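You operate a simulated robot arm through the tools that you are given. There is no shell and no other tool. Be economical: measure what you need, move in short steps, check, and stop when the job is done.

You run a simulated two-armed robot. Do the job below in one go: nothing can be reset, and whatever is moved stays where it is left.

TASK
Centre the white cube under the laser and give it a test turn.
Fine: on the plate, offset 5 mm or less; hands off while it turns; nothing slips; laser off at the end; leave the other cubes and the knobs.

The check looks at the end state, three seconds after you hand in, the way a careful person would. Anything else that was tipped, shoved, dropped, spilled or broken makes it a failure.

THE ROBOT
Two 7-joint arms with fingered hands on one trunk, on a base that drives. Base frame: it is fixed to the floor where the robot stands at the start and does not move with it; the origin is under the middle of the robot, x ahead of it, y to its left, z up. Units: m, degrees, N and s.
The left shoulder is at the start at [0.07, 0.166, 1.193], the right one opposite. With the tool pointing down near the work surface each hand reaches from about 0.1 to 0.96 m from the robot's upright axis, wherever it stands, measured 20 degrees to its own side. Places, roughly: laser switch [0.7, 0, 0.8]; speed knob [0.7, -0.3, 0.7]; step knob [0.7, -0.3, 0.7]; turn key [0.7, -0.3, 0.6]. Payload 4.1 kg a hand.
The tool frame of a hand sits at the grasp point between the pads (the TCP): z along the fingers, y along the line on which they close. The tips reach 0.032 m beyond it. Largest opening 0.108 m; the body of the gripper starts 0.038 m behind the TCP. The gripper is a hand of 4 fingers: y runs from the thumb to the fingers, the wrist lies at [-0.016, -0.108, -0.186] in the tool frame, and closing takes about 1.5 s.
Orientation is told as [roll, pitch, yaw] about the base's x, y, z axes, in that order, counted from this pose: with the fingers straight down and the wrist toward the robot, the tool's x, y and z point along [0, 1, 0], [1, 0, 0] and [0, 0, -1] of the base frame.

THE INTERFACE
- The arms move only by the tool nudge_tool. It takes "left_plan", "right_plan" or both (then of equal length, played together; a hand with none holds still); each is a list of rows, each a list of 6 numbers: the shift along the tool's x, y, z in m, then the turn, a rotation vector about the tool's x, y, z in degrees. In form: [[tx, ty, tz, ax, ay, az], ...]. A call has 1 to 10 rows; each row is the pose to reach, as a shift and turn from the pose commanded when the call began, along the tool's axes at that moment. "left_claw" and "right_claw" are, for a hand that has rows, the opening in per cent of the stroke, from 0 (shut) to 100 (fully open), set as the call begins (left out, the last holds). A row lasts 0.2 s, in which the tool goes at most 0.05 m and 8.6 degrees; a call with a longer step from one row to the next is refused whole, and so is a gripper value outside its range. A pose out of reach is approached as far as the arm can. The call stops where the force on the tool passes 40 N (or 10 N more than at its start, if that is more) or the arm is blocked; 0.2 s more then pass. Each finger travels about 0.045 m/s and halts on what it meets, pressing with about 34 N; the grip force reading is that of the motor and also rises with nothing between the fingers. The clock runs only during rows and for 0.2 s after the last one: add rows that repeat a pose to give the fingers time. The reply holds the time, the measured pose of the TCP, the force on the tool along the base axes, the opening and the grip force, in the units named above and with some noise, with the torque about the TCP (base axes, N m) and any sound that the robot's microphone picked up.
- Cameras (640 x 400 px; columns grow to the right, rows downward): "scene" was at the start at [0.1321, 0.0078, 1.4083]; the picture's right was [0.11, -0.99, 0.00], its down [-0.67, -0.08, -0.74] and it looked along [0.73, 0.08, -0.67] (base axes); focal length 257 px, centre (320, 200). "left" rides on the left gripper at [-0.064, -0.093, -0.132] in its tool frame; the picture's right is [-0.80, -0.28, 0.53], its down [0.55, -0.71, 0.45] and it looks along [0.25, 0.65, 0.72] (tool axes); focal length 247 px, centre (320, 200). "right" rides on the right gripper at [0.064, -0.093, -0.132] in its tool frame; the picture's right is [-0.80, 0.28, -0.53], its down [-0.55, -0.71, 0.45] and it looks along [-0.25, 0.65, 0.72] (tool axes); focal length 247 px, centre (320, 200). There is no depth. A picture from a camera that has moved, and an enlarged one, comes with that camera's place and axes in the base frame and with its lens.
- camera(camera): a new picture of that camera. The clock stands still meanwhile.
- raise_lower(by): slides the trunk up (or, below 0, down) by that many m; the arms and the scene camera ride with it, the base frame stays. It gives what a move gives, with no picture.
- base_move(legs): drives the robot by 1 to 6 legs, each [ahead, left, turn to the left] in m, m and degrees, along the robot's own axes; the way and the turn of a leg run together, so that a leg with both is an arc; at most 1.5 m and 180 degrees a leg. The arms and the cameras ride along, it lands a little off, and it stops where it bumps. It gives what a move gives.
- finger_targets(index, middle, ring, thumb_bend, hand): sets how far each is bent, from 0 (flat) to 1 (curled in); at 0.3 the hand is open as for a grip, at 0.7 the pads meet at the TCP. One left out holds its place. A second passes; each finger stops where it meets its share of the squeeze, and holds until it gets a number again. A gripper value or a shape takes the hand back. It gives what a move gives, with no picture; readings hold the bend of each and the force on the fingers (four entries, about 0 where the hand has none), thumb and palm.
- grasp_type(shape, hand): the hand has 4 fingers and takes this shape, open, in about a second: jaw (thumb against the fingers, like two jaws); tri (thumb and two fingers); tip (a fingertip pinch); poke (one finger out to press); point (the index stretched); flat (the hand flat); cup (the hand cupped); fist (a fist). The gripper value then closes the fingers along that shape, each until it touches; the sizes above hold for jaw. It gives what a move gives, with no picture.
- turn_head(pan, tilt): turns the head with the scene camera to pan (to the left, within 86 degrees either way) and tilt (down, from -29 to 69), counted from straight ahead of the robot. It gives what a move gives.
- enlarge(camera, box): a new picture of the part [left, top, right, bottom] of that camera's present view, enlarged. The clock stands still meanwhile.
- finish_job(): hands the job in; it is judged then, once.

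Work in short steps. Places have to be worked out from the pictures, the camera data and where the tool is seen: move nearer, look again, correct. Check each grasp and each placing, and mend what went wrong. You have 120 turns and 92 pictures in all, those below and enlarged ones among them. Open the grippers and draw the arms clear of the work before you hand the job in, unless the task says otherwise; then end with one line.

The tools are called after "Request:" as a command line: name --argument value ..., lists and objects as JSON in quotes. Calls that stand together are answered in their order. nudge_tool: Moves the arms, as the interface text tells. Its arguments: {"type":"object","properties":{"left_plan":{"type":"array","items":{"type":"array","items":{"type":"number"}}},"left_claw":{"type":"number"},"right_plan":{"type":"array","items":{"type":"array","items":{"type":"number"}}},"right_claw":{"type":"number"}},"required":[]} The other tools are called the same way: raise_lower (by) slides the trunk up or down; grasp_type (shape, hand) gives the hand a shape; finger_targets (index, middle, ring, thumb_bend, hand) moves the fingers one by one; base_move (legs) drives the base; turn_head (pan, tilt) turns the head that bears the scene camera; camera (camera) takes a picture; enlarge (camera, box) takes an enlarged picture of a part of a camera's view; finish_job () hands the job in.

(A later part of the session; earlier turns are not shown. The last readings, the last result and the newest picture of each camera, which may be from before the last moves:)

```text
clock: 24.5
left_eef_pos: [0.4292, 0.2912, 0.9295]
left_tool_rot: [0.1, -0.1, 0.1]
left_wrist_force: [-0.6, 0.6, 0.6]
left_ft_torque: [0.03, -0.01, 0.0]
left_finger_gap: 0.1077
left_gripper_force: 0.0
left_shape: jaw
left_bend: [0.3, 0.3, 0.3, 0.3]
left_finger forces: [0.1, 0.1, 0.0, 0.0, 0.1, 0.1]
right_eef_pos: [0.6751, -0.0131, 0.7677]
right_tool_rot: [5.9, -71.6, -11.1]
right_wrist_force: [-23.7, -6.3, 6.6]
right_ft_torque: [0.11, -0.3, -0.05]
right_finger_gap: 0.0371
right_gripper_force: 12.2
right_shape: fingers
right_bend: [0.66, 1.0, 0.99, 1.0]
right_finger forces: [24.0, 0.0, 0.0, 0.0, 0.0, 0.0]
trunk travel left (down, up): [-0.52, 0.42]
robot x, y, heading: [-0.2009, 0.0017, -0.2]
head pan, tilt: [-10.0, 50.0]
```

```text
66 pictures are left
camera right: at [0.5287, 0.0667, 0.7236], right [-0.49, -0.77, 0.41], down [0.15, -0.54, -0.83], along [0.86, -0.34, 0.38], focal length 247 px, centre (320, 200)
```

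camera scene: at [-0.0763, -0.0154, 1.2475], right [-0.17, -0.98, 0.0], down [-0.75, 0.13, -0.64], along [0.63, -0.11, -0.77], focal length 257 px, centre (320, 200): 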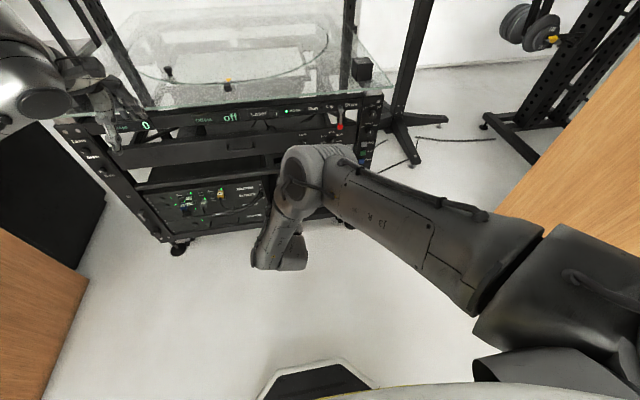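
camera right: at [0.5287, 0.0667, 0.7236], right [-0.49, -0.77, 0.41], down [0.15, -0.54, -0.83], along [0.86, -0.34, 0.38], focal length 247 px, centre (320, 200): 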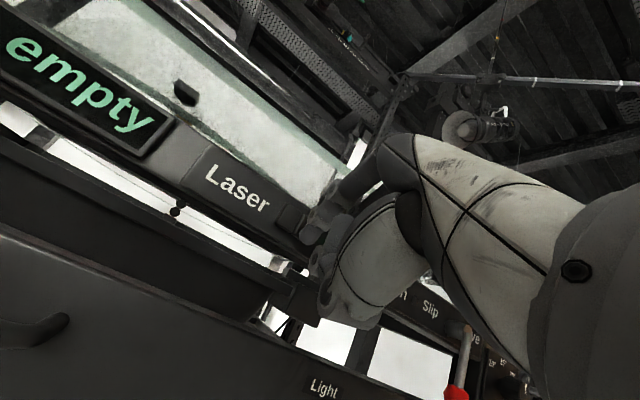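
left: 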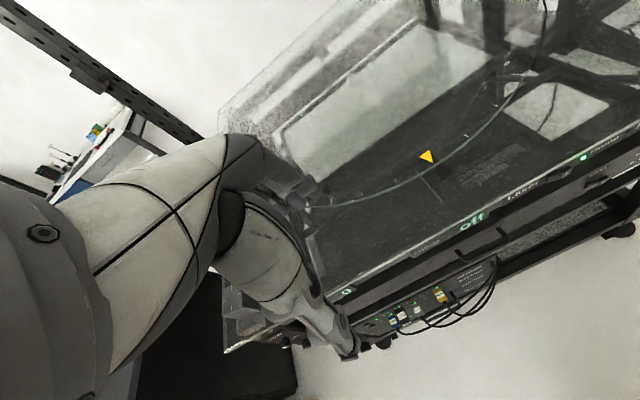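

The display reads "empty", so the laser is on. I retract straight back from the switch.

Request:
nudge_tool --right_plan '[[0, 0, -0.03, 0, 0, 0], [0, 0, -0.07, 0, 0, 0], [0, 0, -0.11, 0, 0, 0]]'

Request:
raise_lower --by 0.38

Request:
nudge_tool --right_plan '[[0, 0, 0, 8, 0, 0], [0, 0, 0, 16, 0, 0], [0, 0, 0, 24, 0, 0], [0, 0, 0, 32, 0, 0], [0, 0, 0, 40, 0, 0], [0, 0, 0, 48, 0, 0], [0, 0, 0, 56, 0, 0], [0, 0, 0, 64, 0, 0], [0, 0, 0, 70, 0, 0]]'

Request:
turn_head --pan 15 --tilt 45

Request:
camera --camera "scene"

```text
clock: 25.3
left_eef_pos: [0.4318, 0.2931, 0.9274]
left_tool_rot: [0.0, -0.1, 0.0]
left_wrist_force: [0.3, 0.0, 0.0]
left_ft_torque: [0.03, -0.02, 0.0]
left_finger_gap: 0.1075
left_gripper_force: 0.0
left_shape: jaw
left_bend: [0.3, 0.3, 0.3, 0.3]
left_finger forces: [0.1, 0.0, 0.0, 0.1, 0.0, 0.0]
right_eef_pos: [0.5745, -0.0035, 0.798]
right_tool_rot: [5.3, -71.3, -10.6]
right_wrist_force: [-0.4, -0.3, 0.3]
right_ft_torque: [-0.02, -0.01, 0.03]
right_finger_gap: 0.0423
right_gripper_force: 0.0
right_shape: fingers
right_bend: [0.6, 1.0, 0.99, 1.0]
right_finger forces: [0.0, 0.0, 0.0, 0.0, 0.0, 0.0]
trunk travel left (down, up): [-0.52, 0.42]
robot x, y, heading: [-0.1979, 0.0026, -0.1]
head pan, tilt: [-10.0, 50.0]
```

```text
clock: 29.0
left_eef_pos: [0.4331, 0.2916, 1.3067]
left_tool_rot: [0.1, 0.1, 0.0]
left_wrist_force: [-0.8, 0.0, 0.7]
left_ft_torque: [-0.02, -0.01, 0.0]
left_finger_gap: 0.1076
left_gripper_force: 0.0
left_shape: jaw
left_bend: [0.3, 0.3, 0.3, 0.3]
left_finger forces: [0.1, 0.1, 0.0, 0.1, 0.1, 0.0]
right_eef_pos: [0.5756, -0.0049, 1.1763]
right_tool_rot: [5.5, -71.3, -10.7]
right_wrist_force: [0.2, 0.2, -0.5]
right_ft_torque: [0.01, 0.05, 0.02]
right_finger_gap: 0.0422
right_gripper_force: 0.0
right_shape: fingers
right_bend: [0.6, 1.0, 0.99, 1.0]
right_finger forces: [0.0, 0.0, 0.0, 0.0, 0.1, 0.0]
trunk travel left (down, up): [-0.9, 0.04]
robot x, y, heading: [-0.2006, -0.0008, -0.2]
head pan, tilt: [-10.0, 50.0]
```

```text
clock: 31.0
left_eef_pos: [0.4344, 0.29, 1.3074]
left_tool_rot: [0.0, 0.1, -0.1]
left_wrist_force: [-0.8, 0.9, -0.1]
left_ft_torque: [0.05, 0.0, 0.02]
left_finger_gap: 0.1077
left_gripper_force: 0.0
left_shape: jaw
left_bend: [0.3, 0.3, 0.3, 0.3]
left_finger forces: [0.0, 0.0, 0.1, 0.0, 0.0, 0.0]
right_eef_pos: [0.5754, -0.0052, 1.1781]
right_tool_rot: [1.9, -1.3, -5.5]
right_wrist_force: [1.0, -0.7, -0.3]
right_ft_torque: [-0.01, -0.02, 0.04]
right_finger_gap: 0.0422
right_gripper_force: 0.0
right_shape: fingers
right_bend: [0.6, 1.0, 0.99, 1.0]
right_finger forces: [0.0, 0.0, 0.0, 0.1, 0.1, 0.0]
trunk travel left (down, up): [-0.9, 0.04]
robot x, y, heading: [-0.2013, -0.0033, 0.0]
head pan, tilt: [-10.0, 50.0]
```

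```text
clock: 31.9
left_eef_pos: [0.432, 0.2914, 1.3075]
left_tool_rot: [-0.1, 0.0, 0.0]
left_wrist_force: [0.2, 0.2, -0.8]
left_ft_torque: [0.01, 0.0, 0.03]
left_finger_gap: 0.1073
left_gripper_force: 0.1
left_shape: jaw
left_bend: [0.3, 0.3, 0.3, 0.3]
left_finger forces: [0.0, 0.0, 0.0, 0.0, 0.1, 0.1]
right_eef_pos: [0.5739, -0.0058, 1.1775]
right_tool_rot: [1.8, -1.4, -5.5]
right_wrist_force: [0.1, 0.3, 0.9]
right_ft_torque: [0.0, 0.01, -0.02]
right_finger_gap: 0.0423
right_gripper_force: 0.0
right_shape: fingers
right_bend: [0.6, 1.0, 0.99, 1.0]
right_finger forces: [0.0, 0.1, 0.1, 0.0, 0.1, 0.0]
trunk travel left (down, up): [-0.9, 0.04]
robot x, y, heading: [-0.2026, 0.0002, -0.1]
head pan, tilt: [15.0, 45.0]
```

```text
65 pictures are left
camera scene: at [-0.0738, 0.0196, 1.6044], right [0.26, -0.97, 0.0], down [-0.68, -0.18, -0.71], along [0.68, 0.18, -0.71], focal length 257 px, centre (320, 200)
```

scene: 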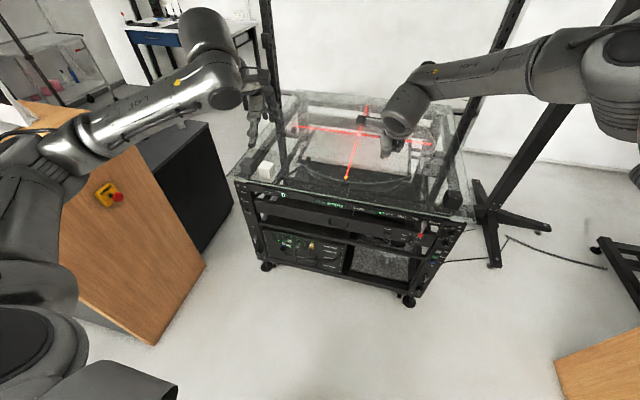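

The laser cross is visible on the plate. I move the right hand out to the right, then drive the base ahead 0.5 m (front still ~12 cm short of the bench) to reach the plate centre.

Request:
nudge_tool --right_plan '[[-0.045, 0, 0, 0, 0, 0], [-0.09, 0, 0, 0, 0, 0], [-0.135, 0, -0.02, 0, 0, 0], [-0.18, 0, -0.04, 0, 0, 0], [-0.225, -0.03, -0.06, 0, 0, 0], [-0.26, -0.06, -0.08, 0, 0, 0]]'

Request:
base_move --legs '[[0.5, 0, 0]]'

Request:
turn_head --pan 8 --tilt 55

Request:
camera --camera "scene"

```text
refused: row 5 steps farther than a row can; nothing moved
```

```text
clock: 34.9
left_eef_pos: [0.9327, 0.3001, 1.3076]
left_tool_rot: [0.0, 0.0, 0.5]
left_wrist_force: [-0.3, -0.4, 0.5]
left_ft_torque: [-0.03, -0.04, -0.02]
left_finger_gap: 0.1077
left_gripper_force: 0.1
left_shape: jaw
left_bend: [0.3, 0.3, 0.3, 0.3]
left_finger forces: [0.0, 0.0, 0.1, 0.0, 0.1, 0.0]
right_eef_pos: [1.0782, 0.0044, 1.1779]
right_tool_rot: [1.8, -1.4, -4.9]
right_wrist_force: [0.8, 0.3, -0.4]
right_ft_torque: [0.02, -0.02, 0.05]
right_finger_gap: 0.0421
right_gripper_force: 0.1
right_shape: fingers
right_bend: [0.6, 1.0, 0.99, 1.0]
right_finger forces: [0.0, 0.0, 0.0, 0.1, 0.0, 0.1]
trunk travel left (down, up): [-0.9, 0.04]
robot x, y, heading: [0.2987, -0.0004, 0.4]
head pan, tilt: [15.0, 45.0]
```

```text
clock: 35.6
left_eef_pos: [0.9338, 0.3006, 1.3069]
left_tool_rot: [0.0, 0.1, 0.6]
left_wrist_force: [-0.2, 0.3, 0.8]
left_ft_torque: [0.01, 0.01, 0.04]
left_finger_gap: 0.1075
left_gripper_force: 0.0
left_shape: jaw
left_bend: [0.3, 0.3, 0.3, 0.3]
left_finger forces: [0.1, 0.0, 0.0, 0.1, 0.1, 0.0]
right_eef_pos: [1.0798, 0.006, 1.1768]
right_tool_rot: [1.9, -1.4, -4.8]
right_wrist_force: [0.5, -0.5, -0.4]
right_ft_torque: [0.03, 0.0, 0.0]
right_finger_gap: 0.0422
right_gripper_force: 0.0
right_shape: fingers
right_bend: [0.6, 1.0, 0.99, 1.0]
right_finger forces: [0.0, 0.0, 0.1, 0.0, 0.0, 0.0]
trunk travel left (down, up): [-0.9, 0.04]
robot x, y, heading: [0.3032, 0.0038, 0.6]
head pan, tilt: [8.0, 55.0]
```

```text
64 pictures are left
camera scene: at [0.4236, 0.0118, 1.591], right [0.15, -0.99, 0.0], down [-0.81, -0.12, -0.57], along [0.57, 0.09, -0.82], focal length 257 px, centre (320, 200)
```

scene: 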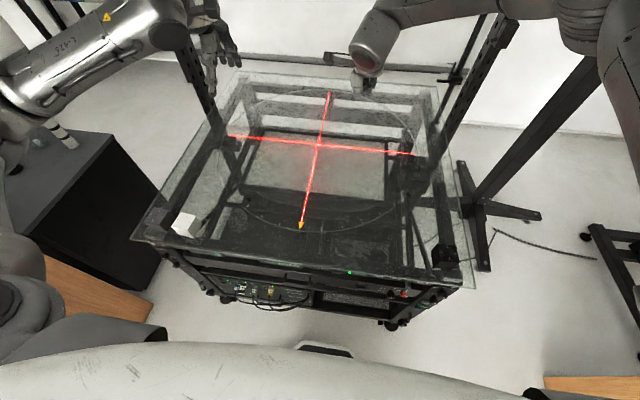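

The first arm move was refused; the drive went fine, with the right hand high above the plate. I move the right hand aside now, then zoom in on the cross and cube.

Request:
nudge_tool --right_plan '[[-0.03, -0.03, 0, 0, 0, 0], [-0.06, -0.06, 0, 0, 0, 0], [-0.09, -0.09, 0, 0, 0, 0], [-0.12, -0.12, 0, 0, 0, 0], [-0.15, -0.15, 0, 0, 0, 0], [-0.18, -0.18, 0, 0, 0, 0], [-0.21, -0.21, 0, 0, 0, 0], [-0.24, -0.24, 0, 0, 0, 0]]'

Request:
enlarge --camera "scene" --box '[150, 190, 230, 250]'

Request:
enlarge --camera "scene" --box '[220, 80, 430, 240]'

```text
clock: 37.4
left_eef_pos: [0.9304, 0.2975, 1.3089]
left_tool_rot: [0.1, -0.1, 0.6]
left_wrist_force: [-0.1, -0.1, 0.0]
left_ft_torque: [0.04, -0.01, -0.02]
left_finger_gap: 0.1078
left_gripper_force: 0.0
left_shape: jaw
left_bend: [0.3, 0.3, 0.3, 0.3]
left_finger forces: [0.1, 0.0, 0.0, 0.0, 0.1, 0.0]
right_eef_pos: [0.816, -0.2158, 1.1653]
right_tool_rot: [1.8, -1.5, -4.9]
right_wrist_force: [-0.1, 0.2, -0.5]
right_ft_torque: [0.0, 0.01, 0.07]
right_finger_gap: 0.0424
right_gripper_force: 0.1
right_shape: fingers
right_bend: [0.6, 1.0, 0.99, 1.0]
right_finger forces: [0.1, 0.0, 0.1, 0.1, 0.0, 0.1]
trunk travel left (down, up): [-0.9, 0.04]
robot x, y, heading: [0.304, 0.0017, 0.4]
head pan, tilt: [8.0, 55.0]
```

```text
6.67 times, centred on (190, 220) of scene
camera zoom: at [0.4206, 0.0089, 1.5913], right [0.15, -0.99, 0.0], down [-0.81, -0.12, -0.57], along [0.57, 0.09, -0.82], focal length 1713 px, centre (1187, 67)
```

zoom: 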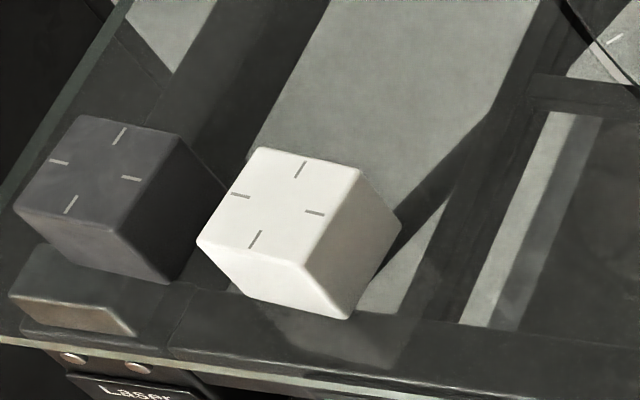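

```text
2.50 times, centred on (325, 160) of scene
camera zoom: at [0.4206, 0.0089, 1.5913], right [0.15, -0.99, 0.0], down [-0.81, -0.12, -0.57], along [0.57, 0.09, -0.82], focal length 642 px, centre (308, 300)
```

zoom: 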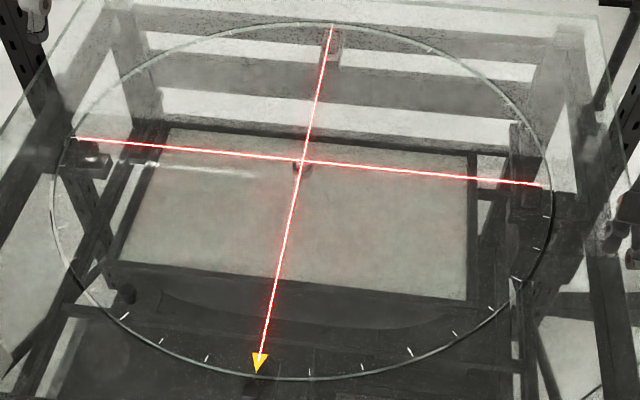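

From here: cube top centre ≈ [0.762, 0.492, 0.895], side ≈ 55 mm, yaw ≈ -5°. The dark cube beside it sits at y≈0.586. The laser cross is at ≈ [1.22, 0.139]. I drive 5 cm nearer for reach and look at the result.

Request:
base_move --legs '[[0.05, 0, 0]]'

```text
clock: 38.3
left_eef_pos: [0.9767, 0.3007, 1.3123]
left_tool_rot: [-0.1, -0.4, 0.5]
left_wrist_force: [-0.3, -0.2, 1.0]
left_ft_torque: [0.02, -0.07, 0.02]
left_finger_gap: 0.1076
left_gripper_force: 0.1
left_shape: jaw
left_bend: [0.3, 0.3, 0.3, 0.3]
left_finger forces: [0.0, 0.1, 0.1, 0.1, 0.1, 0.1]
right_eef_pos: [0.8607, -0.2125, 1.1691]
right_tool_rot: [1.7, -1.7, -4.9]
right_wrist_force: [-1.5, 0.3, 0.3]
right_ft_torque: [0.01, -0.02, 0.0]
right_finger_gap: 0.042
right_gripper_force: 0.1
right_shape: fingers
right_bend: [0.6, 1.0, 0.99, 1.0]
right_finger forces: [0.0, 0.1, 0.0, 0.0, 0.0, 0.0]
trunk travel left (down, up): [-0.9, 0.04]
robot x, y, heading: [0.3527, 0.0026, 0.6]
head pan, tilt: [8.0, 55.0]
```

Base is fine at x≈0.353. Now I bring the left hand over the white cube at z≈1.05, yaw -5.5°.

Request:
nudge_tool --left_plan '[[0.0216, -0.0237, 0.029, 0, 0, 0.7], [0.0431, -0.0473, 0.058, 0, 0, 1.3], [0.0647, -0.071, 0.087, 0, 0, 2], [0.0862, -0.0947, 0.1156, 0, 0, 2.7], [0.1078, -0.1183, 0.1444, 0, 0, 3.3], [0.1293, -0.142, 0.1733, 0, 0, 4], [0.1509, -0.1657, 0.2022, 0, 0, 4.7], [0.1724, -0.1893, 0.2311, 0, 0, 5.3], [0.194, -0.213, 0.26, 0, 0, 6]]' --left_claw 100

Request:
camera --camera "left"

Request:
camera --camera "scene"

```text
clock: 40.3
left_eef_pos: [0.7672, 0.4906, 1.0469]
left_tool_rot: [-0.1, -0.2, -5.4]
left_wrist_force: [0.3, 0.7, -0.2]
left_ft_torque: [0.04, -0.01, 0.0]
left_finger_gap: 0.1078
left_gripper_force: 0.2
left_shape: jaw
left_bend: [0.3, 0.3, 0.3, 0.3]
left_finger forces: [0.0, 0.0, 0.1, 0.0, 0.0, 0.0]
right_eef_pos: [0.8682, -0.2126, 1.1652]
right_tool_rot: [1.8, -1.5, -4.8]
right_wrist_force: [-0.7, 0.5, 0.7]
right_ft_torque: [-0.01, 0.02, 0.03]
right_finger_gap: 0.0424
right_gripper_force: 0.0
right_shape: fingers
right_bend: [0.6, 1.0, 0.99, 1.0]
right_finger forces: [0.0, 0.1, 0.0, 0.1, 0.0, 0.0]
trunk travel left (down, up): [-0.9, 0.04]
robot x, y, heading: [0.3541, 0.0047, 0.6]
head pan, tilt: [8.0, 55.0]
```

```text
61 pictures are left
camera left: at [0.6701, 0.4369, 1.1783], right [-0.36, -0.77, -0.53], down [-0.65, 0.61, -0.45], along [0.67, 0.19, -0.72], focal length 247 px, centre (320, 200)
```

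left: 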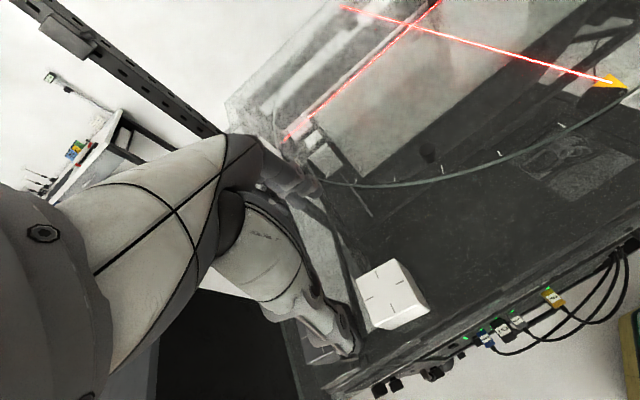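

```text
60 pictures are left
camera scene: at [0.4715, 0.0128, 1.5911], right [0.15, -0.99, 0.0], down [-0.81, -0.12, -0.57], along [0.57, 0.08, -0.82], focal length 257 px, centre (320, 200)
```

scene: 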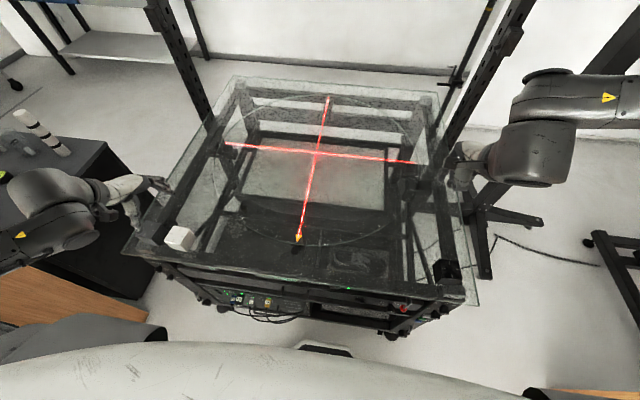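

The left camera gives the cube at [0.761, 0.497], which agrees. I zoom in for a finer centre and to check the finger clearance to the dark cube.

Request:
enlarge --camera "left" --box '[280, 240, 440, 380]'

Request:
enlarge --camera "scene" --box '[90, 150, 230, 270]'

```text
2.86 times, centred on (360, 310) of left
camera zoom: at [0.6701, 0.4369, 1.1783], right [-0.36, -0.77, -0.53], down [-0.65, 0.61, -0.45], along [0.67, 0.19, -0.72], focal length 706 px, centre (206, -114)
```

zoom: 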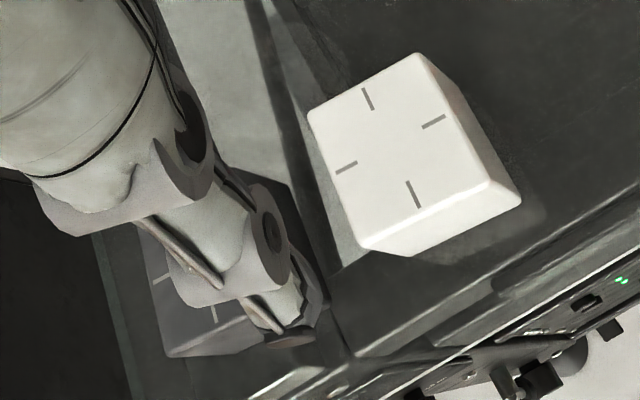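

```text
3.33 times, centred on (160, 210) of scene
camera zoom: at [0.4715, 0.0128, 1.5911], right [0.15, -0.99, 0.0], down [-0.81, -0.12, -0.57], along [0.57, 0.08, -0.82], focal length 856 px, centre (853, 167)
```

zoom: 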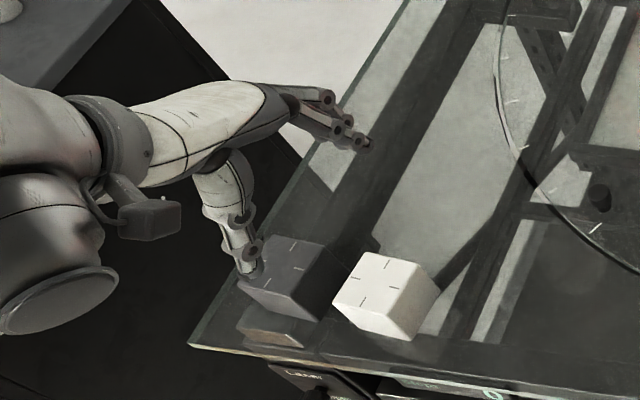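

Relative to the tool the cube is off by only [+3.5, -5] mm and aligned within 1°. I correct and descend to TCP z≈0.885, so the tips stay above the glass.

Request:
nudge_tool --left_plan '[[0.003, -0.005, 0.03, 0, 0, 0], [0.003, -0.005, 0.07, 0, 0, 0], [0.003, -0.005, 0.105, 0, 0, 0], [0.003, -0.005, 0.135, 0, 0, 0], [0.003, -0.005, 0.162, 0, 0, 0]]'

Request:
enlarge --camera "scene" --box '[90, 170, 250, 270]'

Request:
enlarge --camera "left" --box '[220, 160, 460, 360]'

```text
clock: 41.5
left_eef_pos: [0.7646, 0.4947, 0.8839]
left_tool_rot: [0.0, 0.1, -5.5]
left_wrist_force: [0.0, 0.0, -0.4]
left_ft_torque: [0.0, 0.01, 0.05]
left_finger_gap: 0.1077
left_gripper_force: 0.1
left_shape: jaw
left_bend: [0.3, 0.3, 0.3, 0.3]
left_finger forces: [0.0, 0.0, 0.0, 0.1, 0.0, 0.0]
right_eef_pos: [0.868, -0.2141, 1.1662]
right_tool_rot: [1.7, -1.3, -5.0]
right_wrist_force: [-1.4, -0.5, 0.2]
right_ft_torque: [0.03, -0.01, 0.02]
right_finger_gap: 0.0424
right_gripper_force: 0.0
right_shape: fingers
right_bend: [0.6, 1.0, 0.99, 1.0]
right_finger forces: [0.1, 0.0, 0.1, 0.1, 0.1, 0.0]
trunk travel left (down, up): [-0.9, 0.04]
robot x, y, heading: [0.3515, 0.0029, 0.8]
head pan, tilt: [8.0, 55.0]
```

```text
4.00 times, centred on (170, 220) of scene
camera zoom: at [0.4728, 0.0126, 1.591], right [0.15, -0.99, 0.0], down [-0.81, -0.12, -0.57], along [0.57, 0.08, -0.82], focal length 1028 px, centre (920, 120)
```

zoom: 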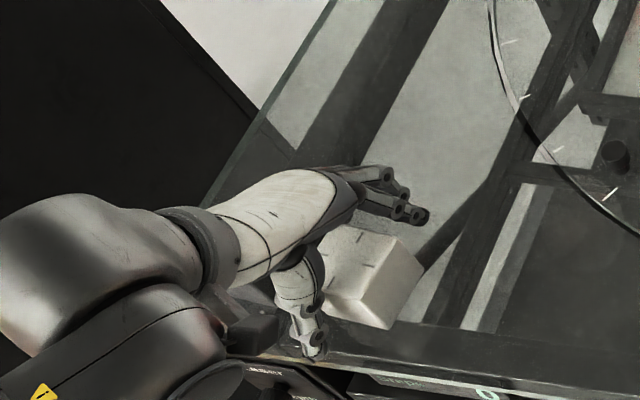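

```text
2.00 times, centred on (340, 260) of left
camera zoom: at [0.6659, 0.4396, 1.0154], right [-0.36, -0.77, -0.53], down [-0.65, 0.61, -0.45], along [0.67, 0.19, -0.72], focal length 494 px, centre (280, 80)
```

zoom: 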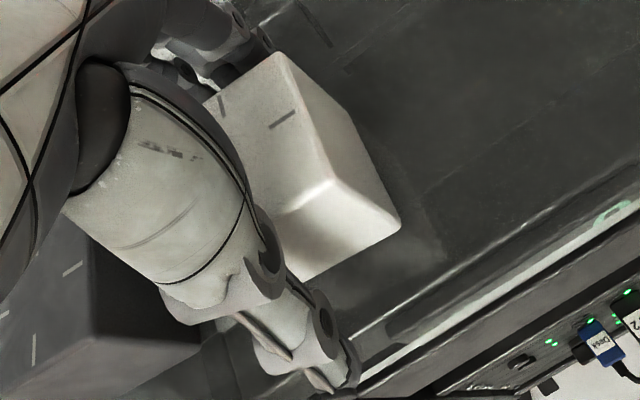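

The fingers straddle the cube, and the tick appears where I predicted for a centred grasp. I close the hand.

Request:
nudge_tool --left_plan '[[0, 0, 0, 0, 0, 0], [0, 0, 0, 0, 0, 0], [0, 0, 0, 0, 0, 0], [0, 0, 0, 0, 0, 0], [0, 0, 0, 0, 0, 0], [0, 0, 0, 0, 0, 0], [0, 0, 0, 0, 0, 0], [0, 0, 0, 0, 0, 0], [0, 0, 0, 0, 0, 0]]' --left_claw 0

Request:
enlarge --camera "left" --box '[220, 160, 460, 360]'

```text
clock: 43.5
left_eef_pos: [0.7632, 0.4944, 0.8834]
left_tool_rot: [0.0, 0.0, -5.5]
left_wrist_force: [0.1, 0.0, -0.5]
left_ft_torque: [0.02, 0.02, 0.0]
left_finger_gap: 0.0502
left_gripper_force: 33.9
left_shape: jaw
left_bend: [0.74, 0.47, 0.45, 0.71]
left_finger forces: [17.2, 9.4, 4.3, 0.0, 30.7, 0.0]
right_eef_pos: [0.8671, -0.2135, 1.1637]
right_tool_rot: [1.8, -1.4, -4.8]
right_wrist_force: [-0.3, 0.6, 0.3]
right_ft_torque: [0.03, 0.01, -0.01]
right_finger_gap: 0.0421
right_gripper_force: 0.0
right_shape: fingers
right_bend: [0.6, 1.0, 0.99, 1.0]
right_finger forces: [0.0, 0.1, 0.1, 0.0, 0.0, 0.0]
trunk travel left (down, up): [-0.9, 0.04]
robot x, y, heading: [0.3537, 0.0062, 0.3]
head pan, tilt: [8.0, 55.0]
```

```text
2.00 times, centred on (340, 260) of left
camera zoom: at [0.6657, 0.4395, 1.0158], right [-0.36, -0.77, -0.53], down [-0.65, 0.61, -0.45], along [0.67, 0.19, -0.72], focal length 494 px, centre (280, 80)
```

zoom: 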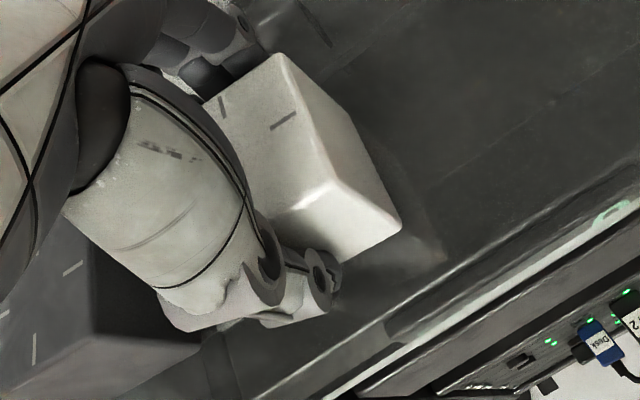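

The index and thumb bent further than the other fingers, so one of them may have gone past the side of the cube. I check from the scene camera before lifting.

Request:
enlarge --camera "scene" --box '[130, 190, 230, 260]'

Request:
enlarge --camera "left" --box '[270, 140, 390, 300]'

```text
5.71 times, centred on (180, 225) of scene
camera zoom: at [0.4728, 0.0123, 1.591], right [0.15, -0.99, 0.0], down [-0.81, -0.12, -0.57], along [0.57, 0.08, -0.82], focal length 1468 px, centre (1120, 57)
```

zoom: 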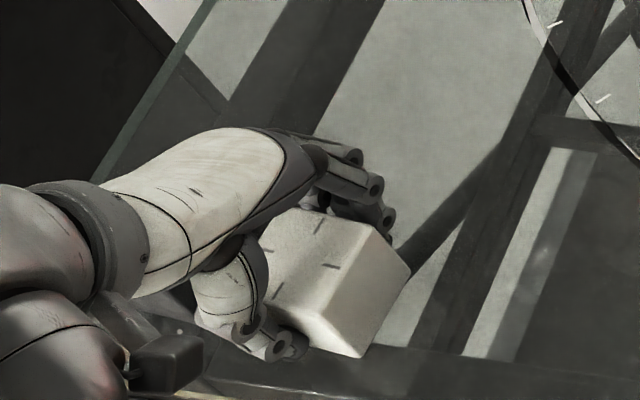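

```text
2.50 times, centred on (330, 220) of left
camera zoom: at [0.6657, 0.4395, 1.0158], right [-0.36, -0.77, -0.53], down [-0.65, 0.61, -0.45], along [0.67, 0.19, -0.72], focal length 617 px, centre (295, 150)
```

zoom: 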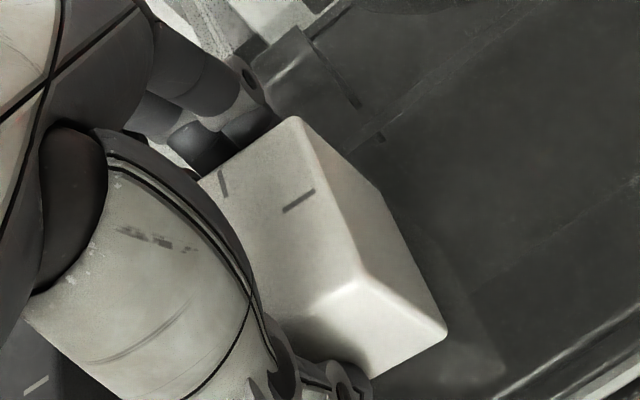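

Working back from the pre-close view, the three fingers sit at tool x ≈ -0.010, +0.010 and +0.033. The outer one missed the cube's left side and met the thumb. I open, shift the hand 11 mm toward tool -x, and check.

Request:
nudge_tool --left_plan '[[0, 0, 0, 0, 0, 0], [0, 0, 0, 0, 0, 0], [0, 0, 0, 0, 0, 0], [0, 0, 0, 0, 0, 0], [0, 0, 0, 0, 0, 0], [0, 0, 0, 0, 0, 0], [0, 0, 0, 0, 0, 0], [0, 0, 0, 0, 0, 0], [-0.006, 0, 0, 0, 0, 0], [-0.011, 0, 0, 0, 0, 0]]' --left_claw 100

Request:
enlarge --camera "scene" --box '[130, 190, 230, 260]'

```text
clock: 45.7
left_eef_pos: [0.7631, 0.4828, 0.8856]
left_tool_rot: [0.1, 0.0, -5.5]
left_wrist_force: [-0.4, -0.2, 0.0]
left_ft_torque: [0.0, 0.01, -0.02]
left_finger_gap: 0.1076
left_gripper_force: 0.0
left_shape: jaw
left_bend: [0.3, 0.3, 0.3, 0.3]
left_finger forces: [0.1, 0.0, 0.0, 0.0, 0.0, 0.0]
right_eef_pos: [0.8682, -0.2142, 1.1654]
right_tool_rot: [1.8, -1.5, -4.9]
right_wrist_force: [-0.4, -0.1, -0.6]
right_ft_torque: [0.0, 0.04, 0.01]
right_finger_gap: 0.0424
right_gripper_force: 0.2
right_shape: fingers
right_bend: [0.6, 1.0, 0.99, 1.0]
right_finger forces: [0.0, 0.1, 0.1, 0.0, 0.0, 0.1]
trunk travel left (down, up): [-0.9, 0.04]
robot x, y, heading: [0.3507, 0.0074, 0.1]
head pan, tilt: [8.0, 55.0]
```

```text
5.71 times, centred on (180, 225) of scene
camera zoom: at [0.4725, 0.0119, 1.591], right [0.15, -0.99, 0.0], down [-0.81, -0.12, -0.57], along [0.57, 0.08, -0.82], focal length 1468 px, centre (1120, 57)
```

zoom: 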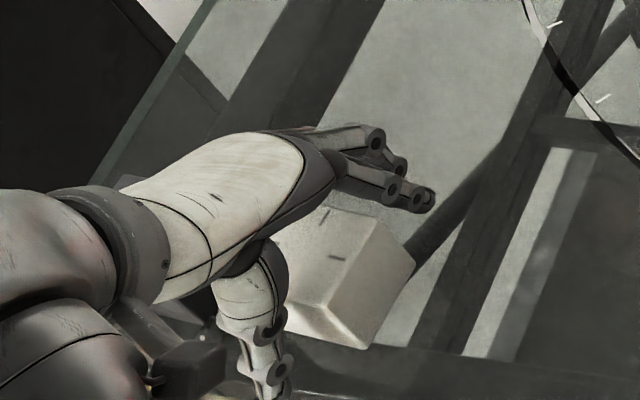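

The cube moved a few millimetres at most. I close again from the new position.

Request:
nudge_tool --left_plan '[[0, 0, 0, 0, 0, 0], [0, 0, 0, 0, 0, 0], [0, 0, 0, 0, 0, 0], [0, 0, 0, 0, 0, 0], [0, 0, 0, 0, 0, 0], [0, 0, 0, 0, 0, 0], [0, 0, 0, 0, 0, 0], [0, 0, 0, 0, 0, 0], [0, 0, 0, 0, 0, 0]]' --left_claw 0

Request:
enlarge --camera "left" --box '[220, 160, 460, 360]'

```text
clock: 47.7
left_eef_pos: [0.7616, 0.4844, 0.8849]
left_tool_rot: [0.1, 0.0, -5.5]
left_wrist_force: [-0.9, -0.7, -0.5]
left_ft_torque: [0.0, -0.01, -0.04]
left_finger_gap: 0.0504
left_gripper_force: 34.6
left_shape: jaw
left_bend: [0.74, 0.47, 0.45, 0.71]
left_finger forces: [17.4, 9.2, 4.2, 0.0, 30.9, 0.1]
right_eef_pos: [0.8683, -0.2134, 1.1649]
right_tool_rot: [1.9, -1.4, -4.9]
right_wrist_force: [0.1, 0.4, -0.5]
right_ft_torque: [-0.02, 0.0, 0.03]
right_finger_gap: 0.0423
right_gripper_force: 0.1
right_shape: fingers
right_bend: [0.6, 1.0, 0.99, 1.0]
right_finger forces: [0.0, 0.1, 0.0, 0.1, 0.1, 0.0]
trunk travel left (down, up): [-0.9, 0.04]
robot x, y, heading: [0.351, 0.0052, 0.6]
head pan, tilt: [8.0, 55.0]
```

```text
2.00 times, centred on (340, 260) of left
camera zoom: at [0.6645, 0.4288, 1.0156], right [-0.36, -0.77, -0.53], down [-0.65, 0.61, -0.45], along [0.67, 0.19, -0.72], focal length 494 px, centre (280, 80)
```

zoom: 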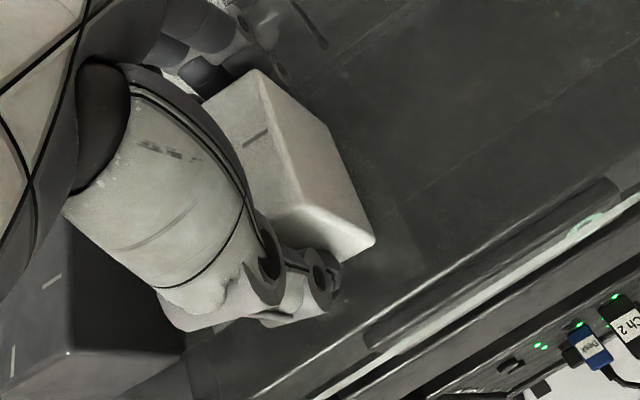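

Same bends and forces as before, so this is simply how the hand closes. The thumb (tool x ≈ +0.008) is now nearly at the cube's middle. I do a test lift of 2 cm.

Request:
nudge_tool --left_plan '[[0, 0, -0.005, 0, 0, 0], [0, 0, -0.012, 0, 0, 0], [0, 0, -0.02, 0, 0, 0]]'

Request:
enlarge --camera "left" --box '[220, 160, 460, 360]'

Request:
enlarge --camera "scene" --box '[130, 190, 230, 260]'

```text
clock: 48.5
left_eef_pos: [0.7619, 0.4845, 0.9053]
left_tool_rot: [0.0, 0.0, -5.4]
left_wrist_force: [0.0, -0.5, -0.5]
left_ft_torque: [-0.01, 0.01, 0.0]
left_finger_gap: 0.0501
left_gripper_force: 34.6
left_shape: jaw
left_bend: [0.74, 0.47, 0.45, 0.71]
left_finger forces: [17.2, 9.2, 4.3, 0.0, 30.9, 0.1]
right_eef_pos: [0.8681, -0.2143, 1.1653]
right_tool_rot: [1.8, -1.4, -4.8]
right_wrist_force: [-0.2, -1.1, 0.8]
right_ft_torque: [0.02, 0.01, 0.0]
right_finger_gap: 0.0422
right_gripper_force: 0.1
right_shape: fingers
right_bend: [0.6, 1.0, 0.99, 1.0]
right_finger forces: [0.0, 0.0, 0.0, 0.1, 0.0, 0.1]
trunk travel left (down, up): [-0.9, 0.04]
robot x, y, heading: [0.352, -0.0015, 0.2]
head pan, tilt: [8.0, 55.0]
```

```text
2.00 times, centred on (340, 260) of left
camera zoom: at [0.6647, 0.4296, 1.0363], right [-0.36, -0.77, -0.53], down [-0.65, 0.61, -0.45], along [0.67, 0.19, -0.72], focal length 494 px, centre (280, 80)
```

zoom: 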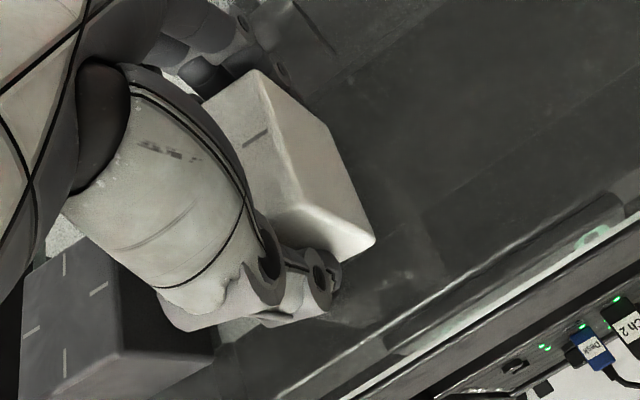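

```text
5.71 times, centred on (180, 225) of scene
camera zoom: at [0.4727, 0.0123, 1.591], right [0.15, -0.99, 0.0], down [-0.81, -0.12, -0.57], along [0.57, 0.08, -0.82], focal length 1468 px, centre (1120, 57)
```

zoom: 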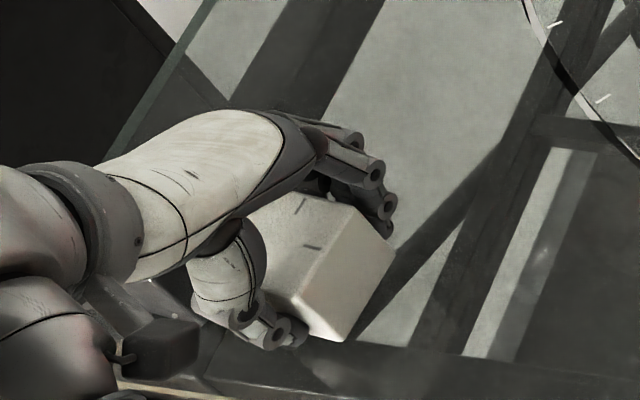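

The cube lifts cleanly. Its centre sits about 11.7 mm toward tool +x from the TCP. I lift further and start carrying it toward the cross.

Request:
nudge_tool --left_plan '[[0, 0, -0.04, 0, 0, 0], [0, 0, -0.08, 0, 0, 0], [0, 0, -0.115, 0, 0, 0], [-0.0223, 0.0351, -0.12, 0, 0, -0.5], [-0.0446, 0.0701, -0.12, 0, 0, -1], [-0.0668, 0.1052, -0.12, 0, 0, -1.5], [-0.0891, 0.1402, -0.12, 0, 0, -2], [-0.1114, 0.1753, -0.12, 0, 0, -2.5], [-0.1336, 0.2103, -0.12, 0, 0, -3], [-0.1559, 0.2454, -0.12, 0, 0, -3.5]]'

```text
clock: 50.7
left_eef_pos: [0.9926, 0.3084, 1.0215]
left_tool_rot: [-0.1, 0.1, -1.9]
left_wrist_force: [0.2, 0.2, -1.5]
left_ft_torque: [0.0, 0.01, 0.02]
left_finger_gap: 0.0501
left_gripper_force: 34.0
left_shape: jaw
left_bend: [0.74, 0.47, 0.45, 0.71]
left_finger forces: [17.3, 9.4, 4.3, 0.1, 31.0, 0.0]
right_eef_pos: [0.8696, -0.2155, 1.1625]
right_tool_rot: [1.8, -1.4, -5.0]
right_wrist_force: [0.3, 0.1, -0.6]
right_ft_torque: [0.01, 0.02, 0.01]
right_finger_gap: 0.0425
right_gripper_force: 0.0
right_shape: fingers
right_bend: [0.6, 1.0, 0.99, 1.0]
right_finger forces: [0.0, 0.1, 0.0, 0.0, 0.1, 0.0]
trunk travel left (down, up): [-0.9, 0.04]
robot x, y, heading: [0.3529, 0.0016, 0.3]
head pan, tilt: [8.0, 55.0]
```

Grip is steady. I go on to above the cross.

Request:
nudge_tool --left_plan '[[-0.0248, 0.0335, 0, 0, 0, -0.3], [-0.0497, 0.0669, 0, 0, 0, -0.6], [-0.0745, 0.1004, 0, 0, 0, -0.9], [-0.0993, 0.1339, 0, 0, 0, -1.2], [-0.1241, 0.1674, 0, 0, 0, -1.5], [-0.149, 0.2008, 0, 0, 0, -1.8], [-0.1738, 0.2343, 0, 0, 0, -1.9]]'

Request:
enlarge --camera "scene" --box '[220, 60, 430, 250]'

Request:
camera --camera "left"

```text
clock: 52.3
left_eef_pos: [1.2222, 0.1245, 1.022]
left_tool_rot: [0.1, 0.0, 0.0]
left_wrist_force: [0.2, 0.8, -2.7]
left_ft_torque: [-0.01, 0.02, 0.0]
left_finger_gap: 0.0501
left_gripper_force: 33.7
left_shape: jaw
left_bend: [0.74, 0.47, 0.45, 0.71]
left_finger forces: [17.3, 9.4, 4.2, 0.0, 30.9, 0.0]
right_eef_pos: [0.8694, -0.2172, 1.1632]
right_tool_rot: [1.8, -1.3, -4.9]
right_wrist_force: [-0.2, -0.3, -0.1]
right_ft_torque: [0.02, -0.03, -0.01]
right_finger_gap: 0.0421
right_gripper_force: 0.1
right_shape: fingers
right_bend: [0.6, 1.0, 0.99, 1.0]
right_finger forces: [0.0, 0.1, 0.1, 0.0, 0.0, 0.0]
trunk travel left (down, up): [-0.9, 0.04]
robot x, y, heading: [0.3527, 0.0028, 0.7]
head pan, tilt: [8.0, 55.0]
```

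```text
2.11 times, centred on (325, 155) of scene
camera zoom: at [0.4744, 0.0087, 1.5908], right [0.15, -0.99, 0.0], down [-0.81, -0.12, -0.57], along [0.57, 0.09, -0.82], focal length 541 px, centre (310, 295)
```

zoom: 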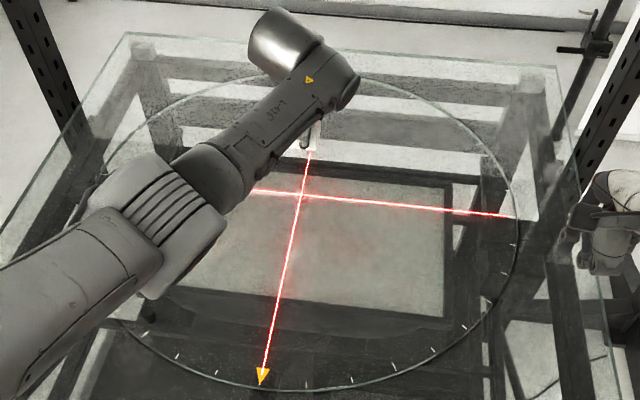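

```text
47 pictures are left
camera left: at [1.1295, 0.0599, 1.1536], right [-0.28, -0.8, -0.53], down [-0.71, 0.55, -0.45], along [0.65, 0.25, -0.72], focal length 247 px, centre (320, 200)
```

left: 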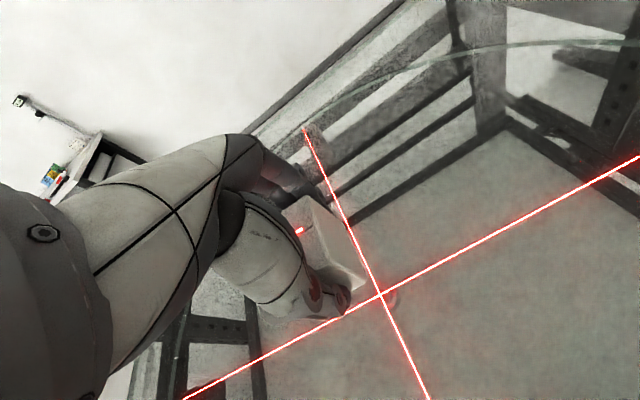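

I zoom in on the cube top in the left view to see how the laser lines fall on it.

Request:
enlarge --camera "left" --box '[270, 180, 430, 330]'

```text
2.67 times, centred on (350, 255) of left
camera zoom: at [1.1295, 0.0599, 1.1536], right [-0.28, -0.8, -0.53], down [-0.71, 0.55, -0.45], along [0.65, 0.25, -0.72], focal length 659 px, centre (240, 53)
```

zoom: 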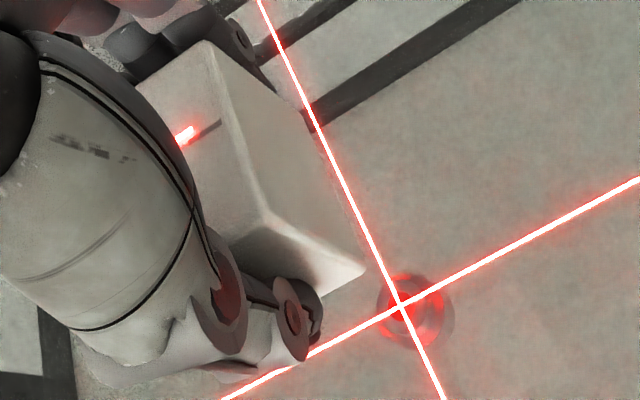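

The y-direction line already runs along the cube's tick, so depth is right. Sideways the cross is about 7 mm toward tool +x. I correct that and descend to ~1 cm above the plate.

Request:
nudge_tool --left_plan '[[0.007, 0, 0.03, 0, 0, 0], [0.007, 0, 0.07, 0, 0, 0], [0.007, 0, 0.105, 0, 0, 0], [0.007, 0, 0.125, 0, 0, 0]]'

Request:
enlarge --camera "left" --box '[250, 160, 450, 330]'

Request:
turn_head --pan 5 --tilt 60

Request:
camera --camera "scene"

```text
clock: 53.3
left_eef_pos: [1.1923, 0.1523, 0.8965]
left_tool_rot: [-0.7, -0.5, -1.0]
left_wrist_force: [0.6, -1.8, 0.7]
left_ft_torque: [0.06, 0.1, -0.02]
left_finger_gap: 0.0498
left_gripper_force: 34.5
left_shape: jaw
left_bend: [0.74, 0.47, 0.45, 0.71]
left_finger forces: [17.5, 9.6, 4.9, 0.0, 32.0, 0.0]
left hand out of reach, approached as far as the arm can: row 2, 3, 4
right_eef_pos: [0.8687, -0.2121, 1.1649]
right_tool_rot: [1.7, -1.3, -5.0]
right_wrist_force: [0.2, 0.7, 0.7]
right_ft_torque: [0.05, 0.0, -0.04]
right_finger_gap: 0.0422
right_gripper_force: 0.1
right_shape: fingers
right_bend: [0.6, 1.0, 0.99, 1.0]
right_finger forces: [0.0, 0.0, 0.0, 0.0, 0.0, 0.0]
trunk travel left (down, up): [-0.9, 0.04]
robot x, y, heading: [0.3498, 0.0023, 0.7]
head pan, tilt: [8.0, 55.0]
```

```text
2.35 times, centred on (350, 245) of left
camera zoom: at [1.0976, 0.0906, 1.0277], right [-0.29, -0.8, -0.53], down [-0.69, 0.55, -0.46], along [0.66, 0.23, -0.72], focal length 581 px, centre (249, 94)
```

zoom: 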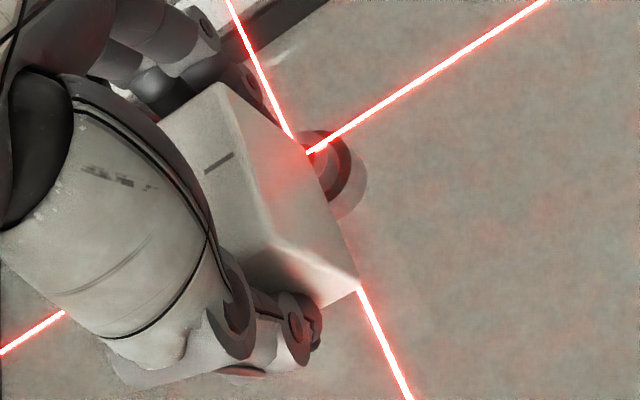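

```text
clock: 54.0
left_eef_pos: [1.1912, 0.1525, 0.8963]
left_tool_rot: [-0.5, -0.2, -0.6]
left_wrist_force: [0.9, 0.3, -1.5]
left_ft_torque: [-0.04, 0.01, 0.01]
left_finger_gap: 0.0498
left_gripper_force: 34.1
left_shape: jaw
left_bend: [0.74, 0.47, 0.45, 0.71]
left_finger forces: [17.6, 9.5, 4.8, 0.0, 31.9, 0.1]
right_eef_pos: [0.8696, -0.2133, 1.1637]
right_tool_rot: [1.8, -1.4, -4.8]
right_wrist_force: [-0.2, 1.1, -0.2]
right_ft_torque: [-0.02, 0.04, -0.01]
right_finger_gap: 0.0423
right_gripper_force: 0.0
right_shape: fingers
right_bend: [0.6, 1.0, 0.99, 1.0]
right_finger forces: [0.0, 0.0, 0.1, 0.1, 0.0, 0.1]
trunk travel left (down, up): [-0.9, 0.04]
robot x, y, heading: [0.3548, 0.0036, 0.5]
head pan, tilt: [5.0, 60.0]
```

```text
44 pictures are left
camera scene: at [0.4685, 0.0087, 1.5849], right [0.1, -1.0, 0.0], down [-0.86, -0.08, -0.5], along [0.5, 0.05, -0.87], focal length 257 px, centre (320, 200)
```

scene: 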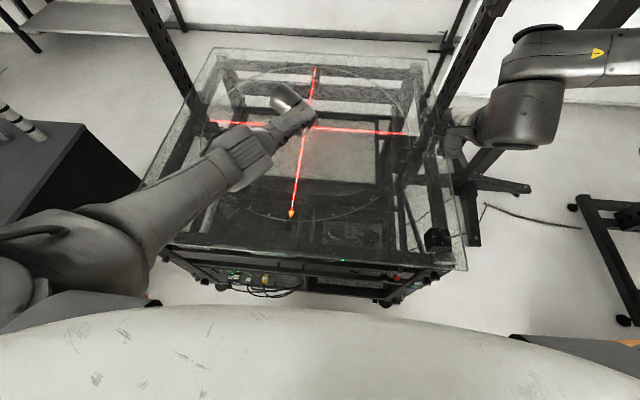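

The arm is at full stretch from this height. I raise both hands 10 cm, lower the trunk 0.2 m, and come at it again.

Request:
nudge_tool --left_plan '[[0, 0, -0.035, 0, 0, 0], [0, 0, -0.07, 0, 0, 0], [0, 0, -0.1, 0, 0, 0]]' --right_plan '[[0, 0, -0.035, 0, 0, 0], [0, 0, -0.07, 0, 0, 0], [0, 0, -0.1, 0, 0, 0]]'

Request:
raise_lower --by -0.1

Request:
nudge_tool --left_plan '[[0, 0, -0.035, 0, 0, 0], [0, 0, -0.07, 0, 0, 0], [0, 0, -0.1, 0, 0, 0]]' --right_plan '[[0, 0, -0.035, 0, 0, 0], [0, 0, -0.07, 0, 0, 0], [0, 0, -0.1, 0, 0, 0]]'

Request:
raise_lower --by -0.1

Request:
camera --camera "scene"

```text
clock: 54.8
left_eef_pos: [1.1902, 0.1507, 0.9948]
left_tool_rot: [0.0, 0.1, 0.0]
left_wrist_force: [0.2, -0.2, -2.5]
left_ft_torque: [-0.01, 0.01, 0.01]
left_finger_gap: 0.0499
left_gripper_force: 34.1
left_shape: jaw
left_bend: [0.74, 0.47, 0.45, 0.71]
left_finger forces: [17.5, 9.5, 4.8, 0.1, 31.9, 0.0]
right_eef_pos: [0.867, -0.218, 1.2653]
right_tool_rot: [1.8, -1.2, -4.9]
right_wrist_force: [0.1, -0.4, -0.4]
right_ft_torque: [-0.01, 0.01, -0.01]
right_finger_gap: 0.0423
right_gripper_force: 0.0
right_shape: fingers
right_bend: [0.6, 1.0, 0.99, 1.0]
right_finger forces: [0.1, 0.1, 0.0, 0.0, 0.0, 0.0]
trunk travel left (down, up): [-0.9, 0.04]
robot x, y, heading: [0.3527, 0.0022, 0.5]
head pan, tilt: [5.0, 60.0]
```

```text
clock: 56.1
left_eef_pos: [1.1887, 0.1512, 0.8954]
left_tool_rot: [0.1, 0.0, -0.1]
left_wrist_force: [0.0, -0.3, -1.5]
left_ft_torque: [-0.03, 0.01, 0.01]
left_finger_gap: 0.0496
left_gripper_force: 33.4
left_shape: jaw
left_bend: [0.74, 0.47, 0.45, 0.71]
left_finger forces: [17.6, 9.5, 4.8, 0.1, 32.0, 0.0]
right_eef_pos: [0.8663, -0.2178, 1.1658]
right_tool_rot: [1.8, -1.5, -4.9]
right_wrist_force: [0.2, -0.1, 0.9]
right_ft_torque: [0.0, -0.01, 0.0]
right_finger_gap: 0.0421
right_gripper_force: 0.0
right_shape: fingers
right_bend: [0.6, 1.0, 0.99, 1.0]
right_finger forces: [0.0, 0.1, 0.0, 0.0, 0.0, 0.1]
trunk travel left (down, up): [-0.8, 0.14]
robot x, y, heading: [0.3501, 0.0055, 0.5]
head pan, tilt: [5.0, 60.0]
```

```text
clock: 56.9
left_eef_pos: [1.1899, 0.1518, 0.9964]
left_tool_rot: [0.0, 0.1, 0.0]
left_wrist_force: [0.6, 0.6, -1.7]
left_ft_torque: [0.0, 0.02, -0.01]
left_finger_gap: 0.05
left_gripper_force: 34.3
left_shape: jaw
left_bend: [0.74, 0.47, 0.45, 0.71]
left_finger forces: [17.6, 9.5, 4.8, 0.1, 31.8, 0.1]
right_eef_pos: [0.8644, -0.221, 1.2649]
right_tool_rot: [1.8, -1.3, -4.9]
right_wrist_force: [-0.5, -1.6, 0.7]
right_ft_torque: [0.02, -0.03, -0.03]
right_finger_gap: 0.0422
right_gripper_force: 0.0
right_shape: fingers
right_bend: [0.6, 1.0, 0.99, 1.0]
right_finger forces: [0.0, 0.0, 0.0, 0.0, 0.0, 0.0]
trunk travel left (down, up): [-0.8, 0.14]
robot x, y, heading: [0.3527, 0.0019, 0.4]
head pan, tilt: [5.0, 60.0]
```

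```text
clock: 58.2
left_eef_pos: [1.1892, 0.1505, 0.8952]
left_tool_rot: [0.0, 0.1, -0.2]
left_wrist_force: [-0.4, 0.6, -1.8]
left_ft_torque: [0.0, 0.01, -0.02]
left_finger_gap: 0.0499
left_gripper_force: 33.8
left_shape: jaw
left_bend: [0.74, 0.47, 0.45, 0.71]
left_finger forces: [17.6, 9.5, 4.9, 0.0, 31.9, 0.0]
right_eef_pos: [0.8636, -0.222, 1.1648]
right_tool_rot: [1.8, -1.4, -5.0]
right_wrist_force: [-0.1, 1.2, 0.5]
right_ft_torque: [-0.02, -0.01, 0.01]
right_finger_gap: 0.0426
right_gripper_force: 0.0
right_shape: fingers
right_bend: [0.6, 1.0, 0.99, 1.0]
right_finger forces: [0.1, 0.0, 0.1, 0.0, 0.1, 0.0]
trunk travel left (down, up): [-0.7, 0.24]
robot x, y, heading: [0.3509, 0.003, 0.5]
head pan, tilt: [5.0, 60.0]
```

```text
43 pictures are left
camera scene: at [0.4677, 0.0078, 1.385], right [0.1, -1.0, 0.0], down [-0.86, -0.08, -0.5], along [0.5, 0.05, -0.87], focal length 257 px, centre (320, 200)
```

scene: 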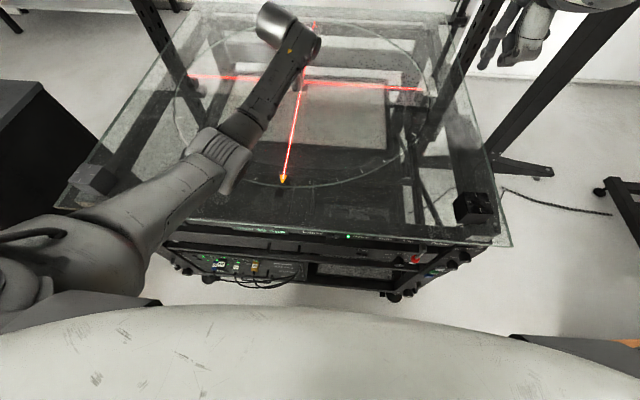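

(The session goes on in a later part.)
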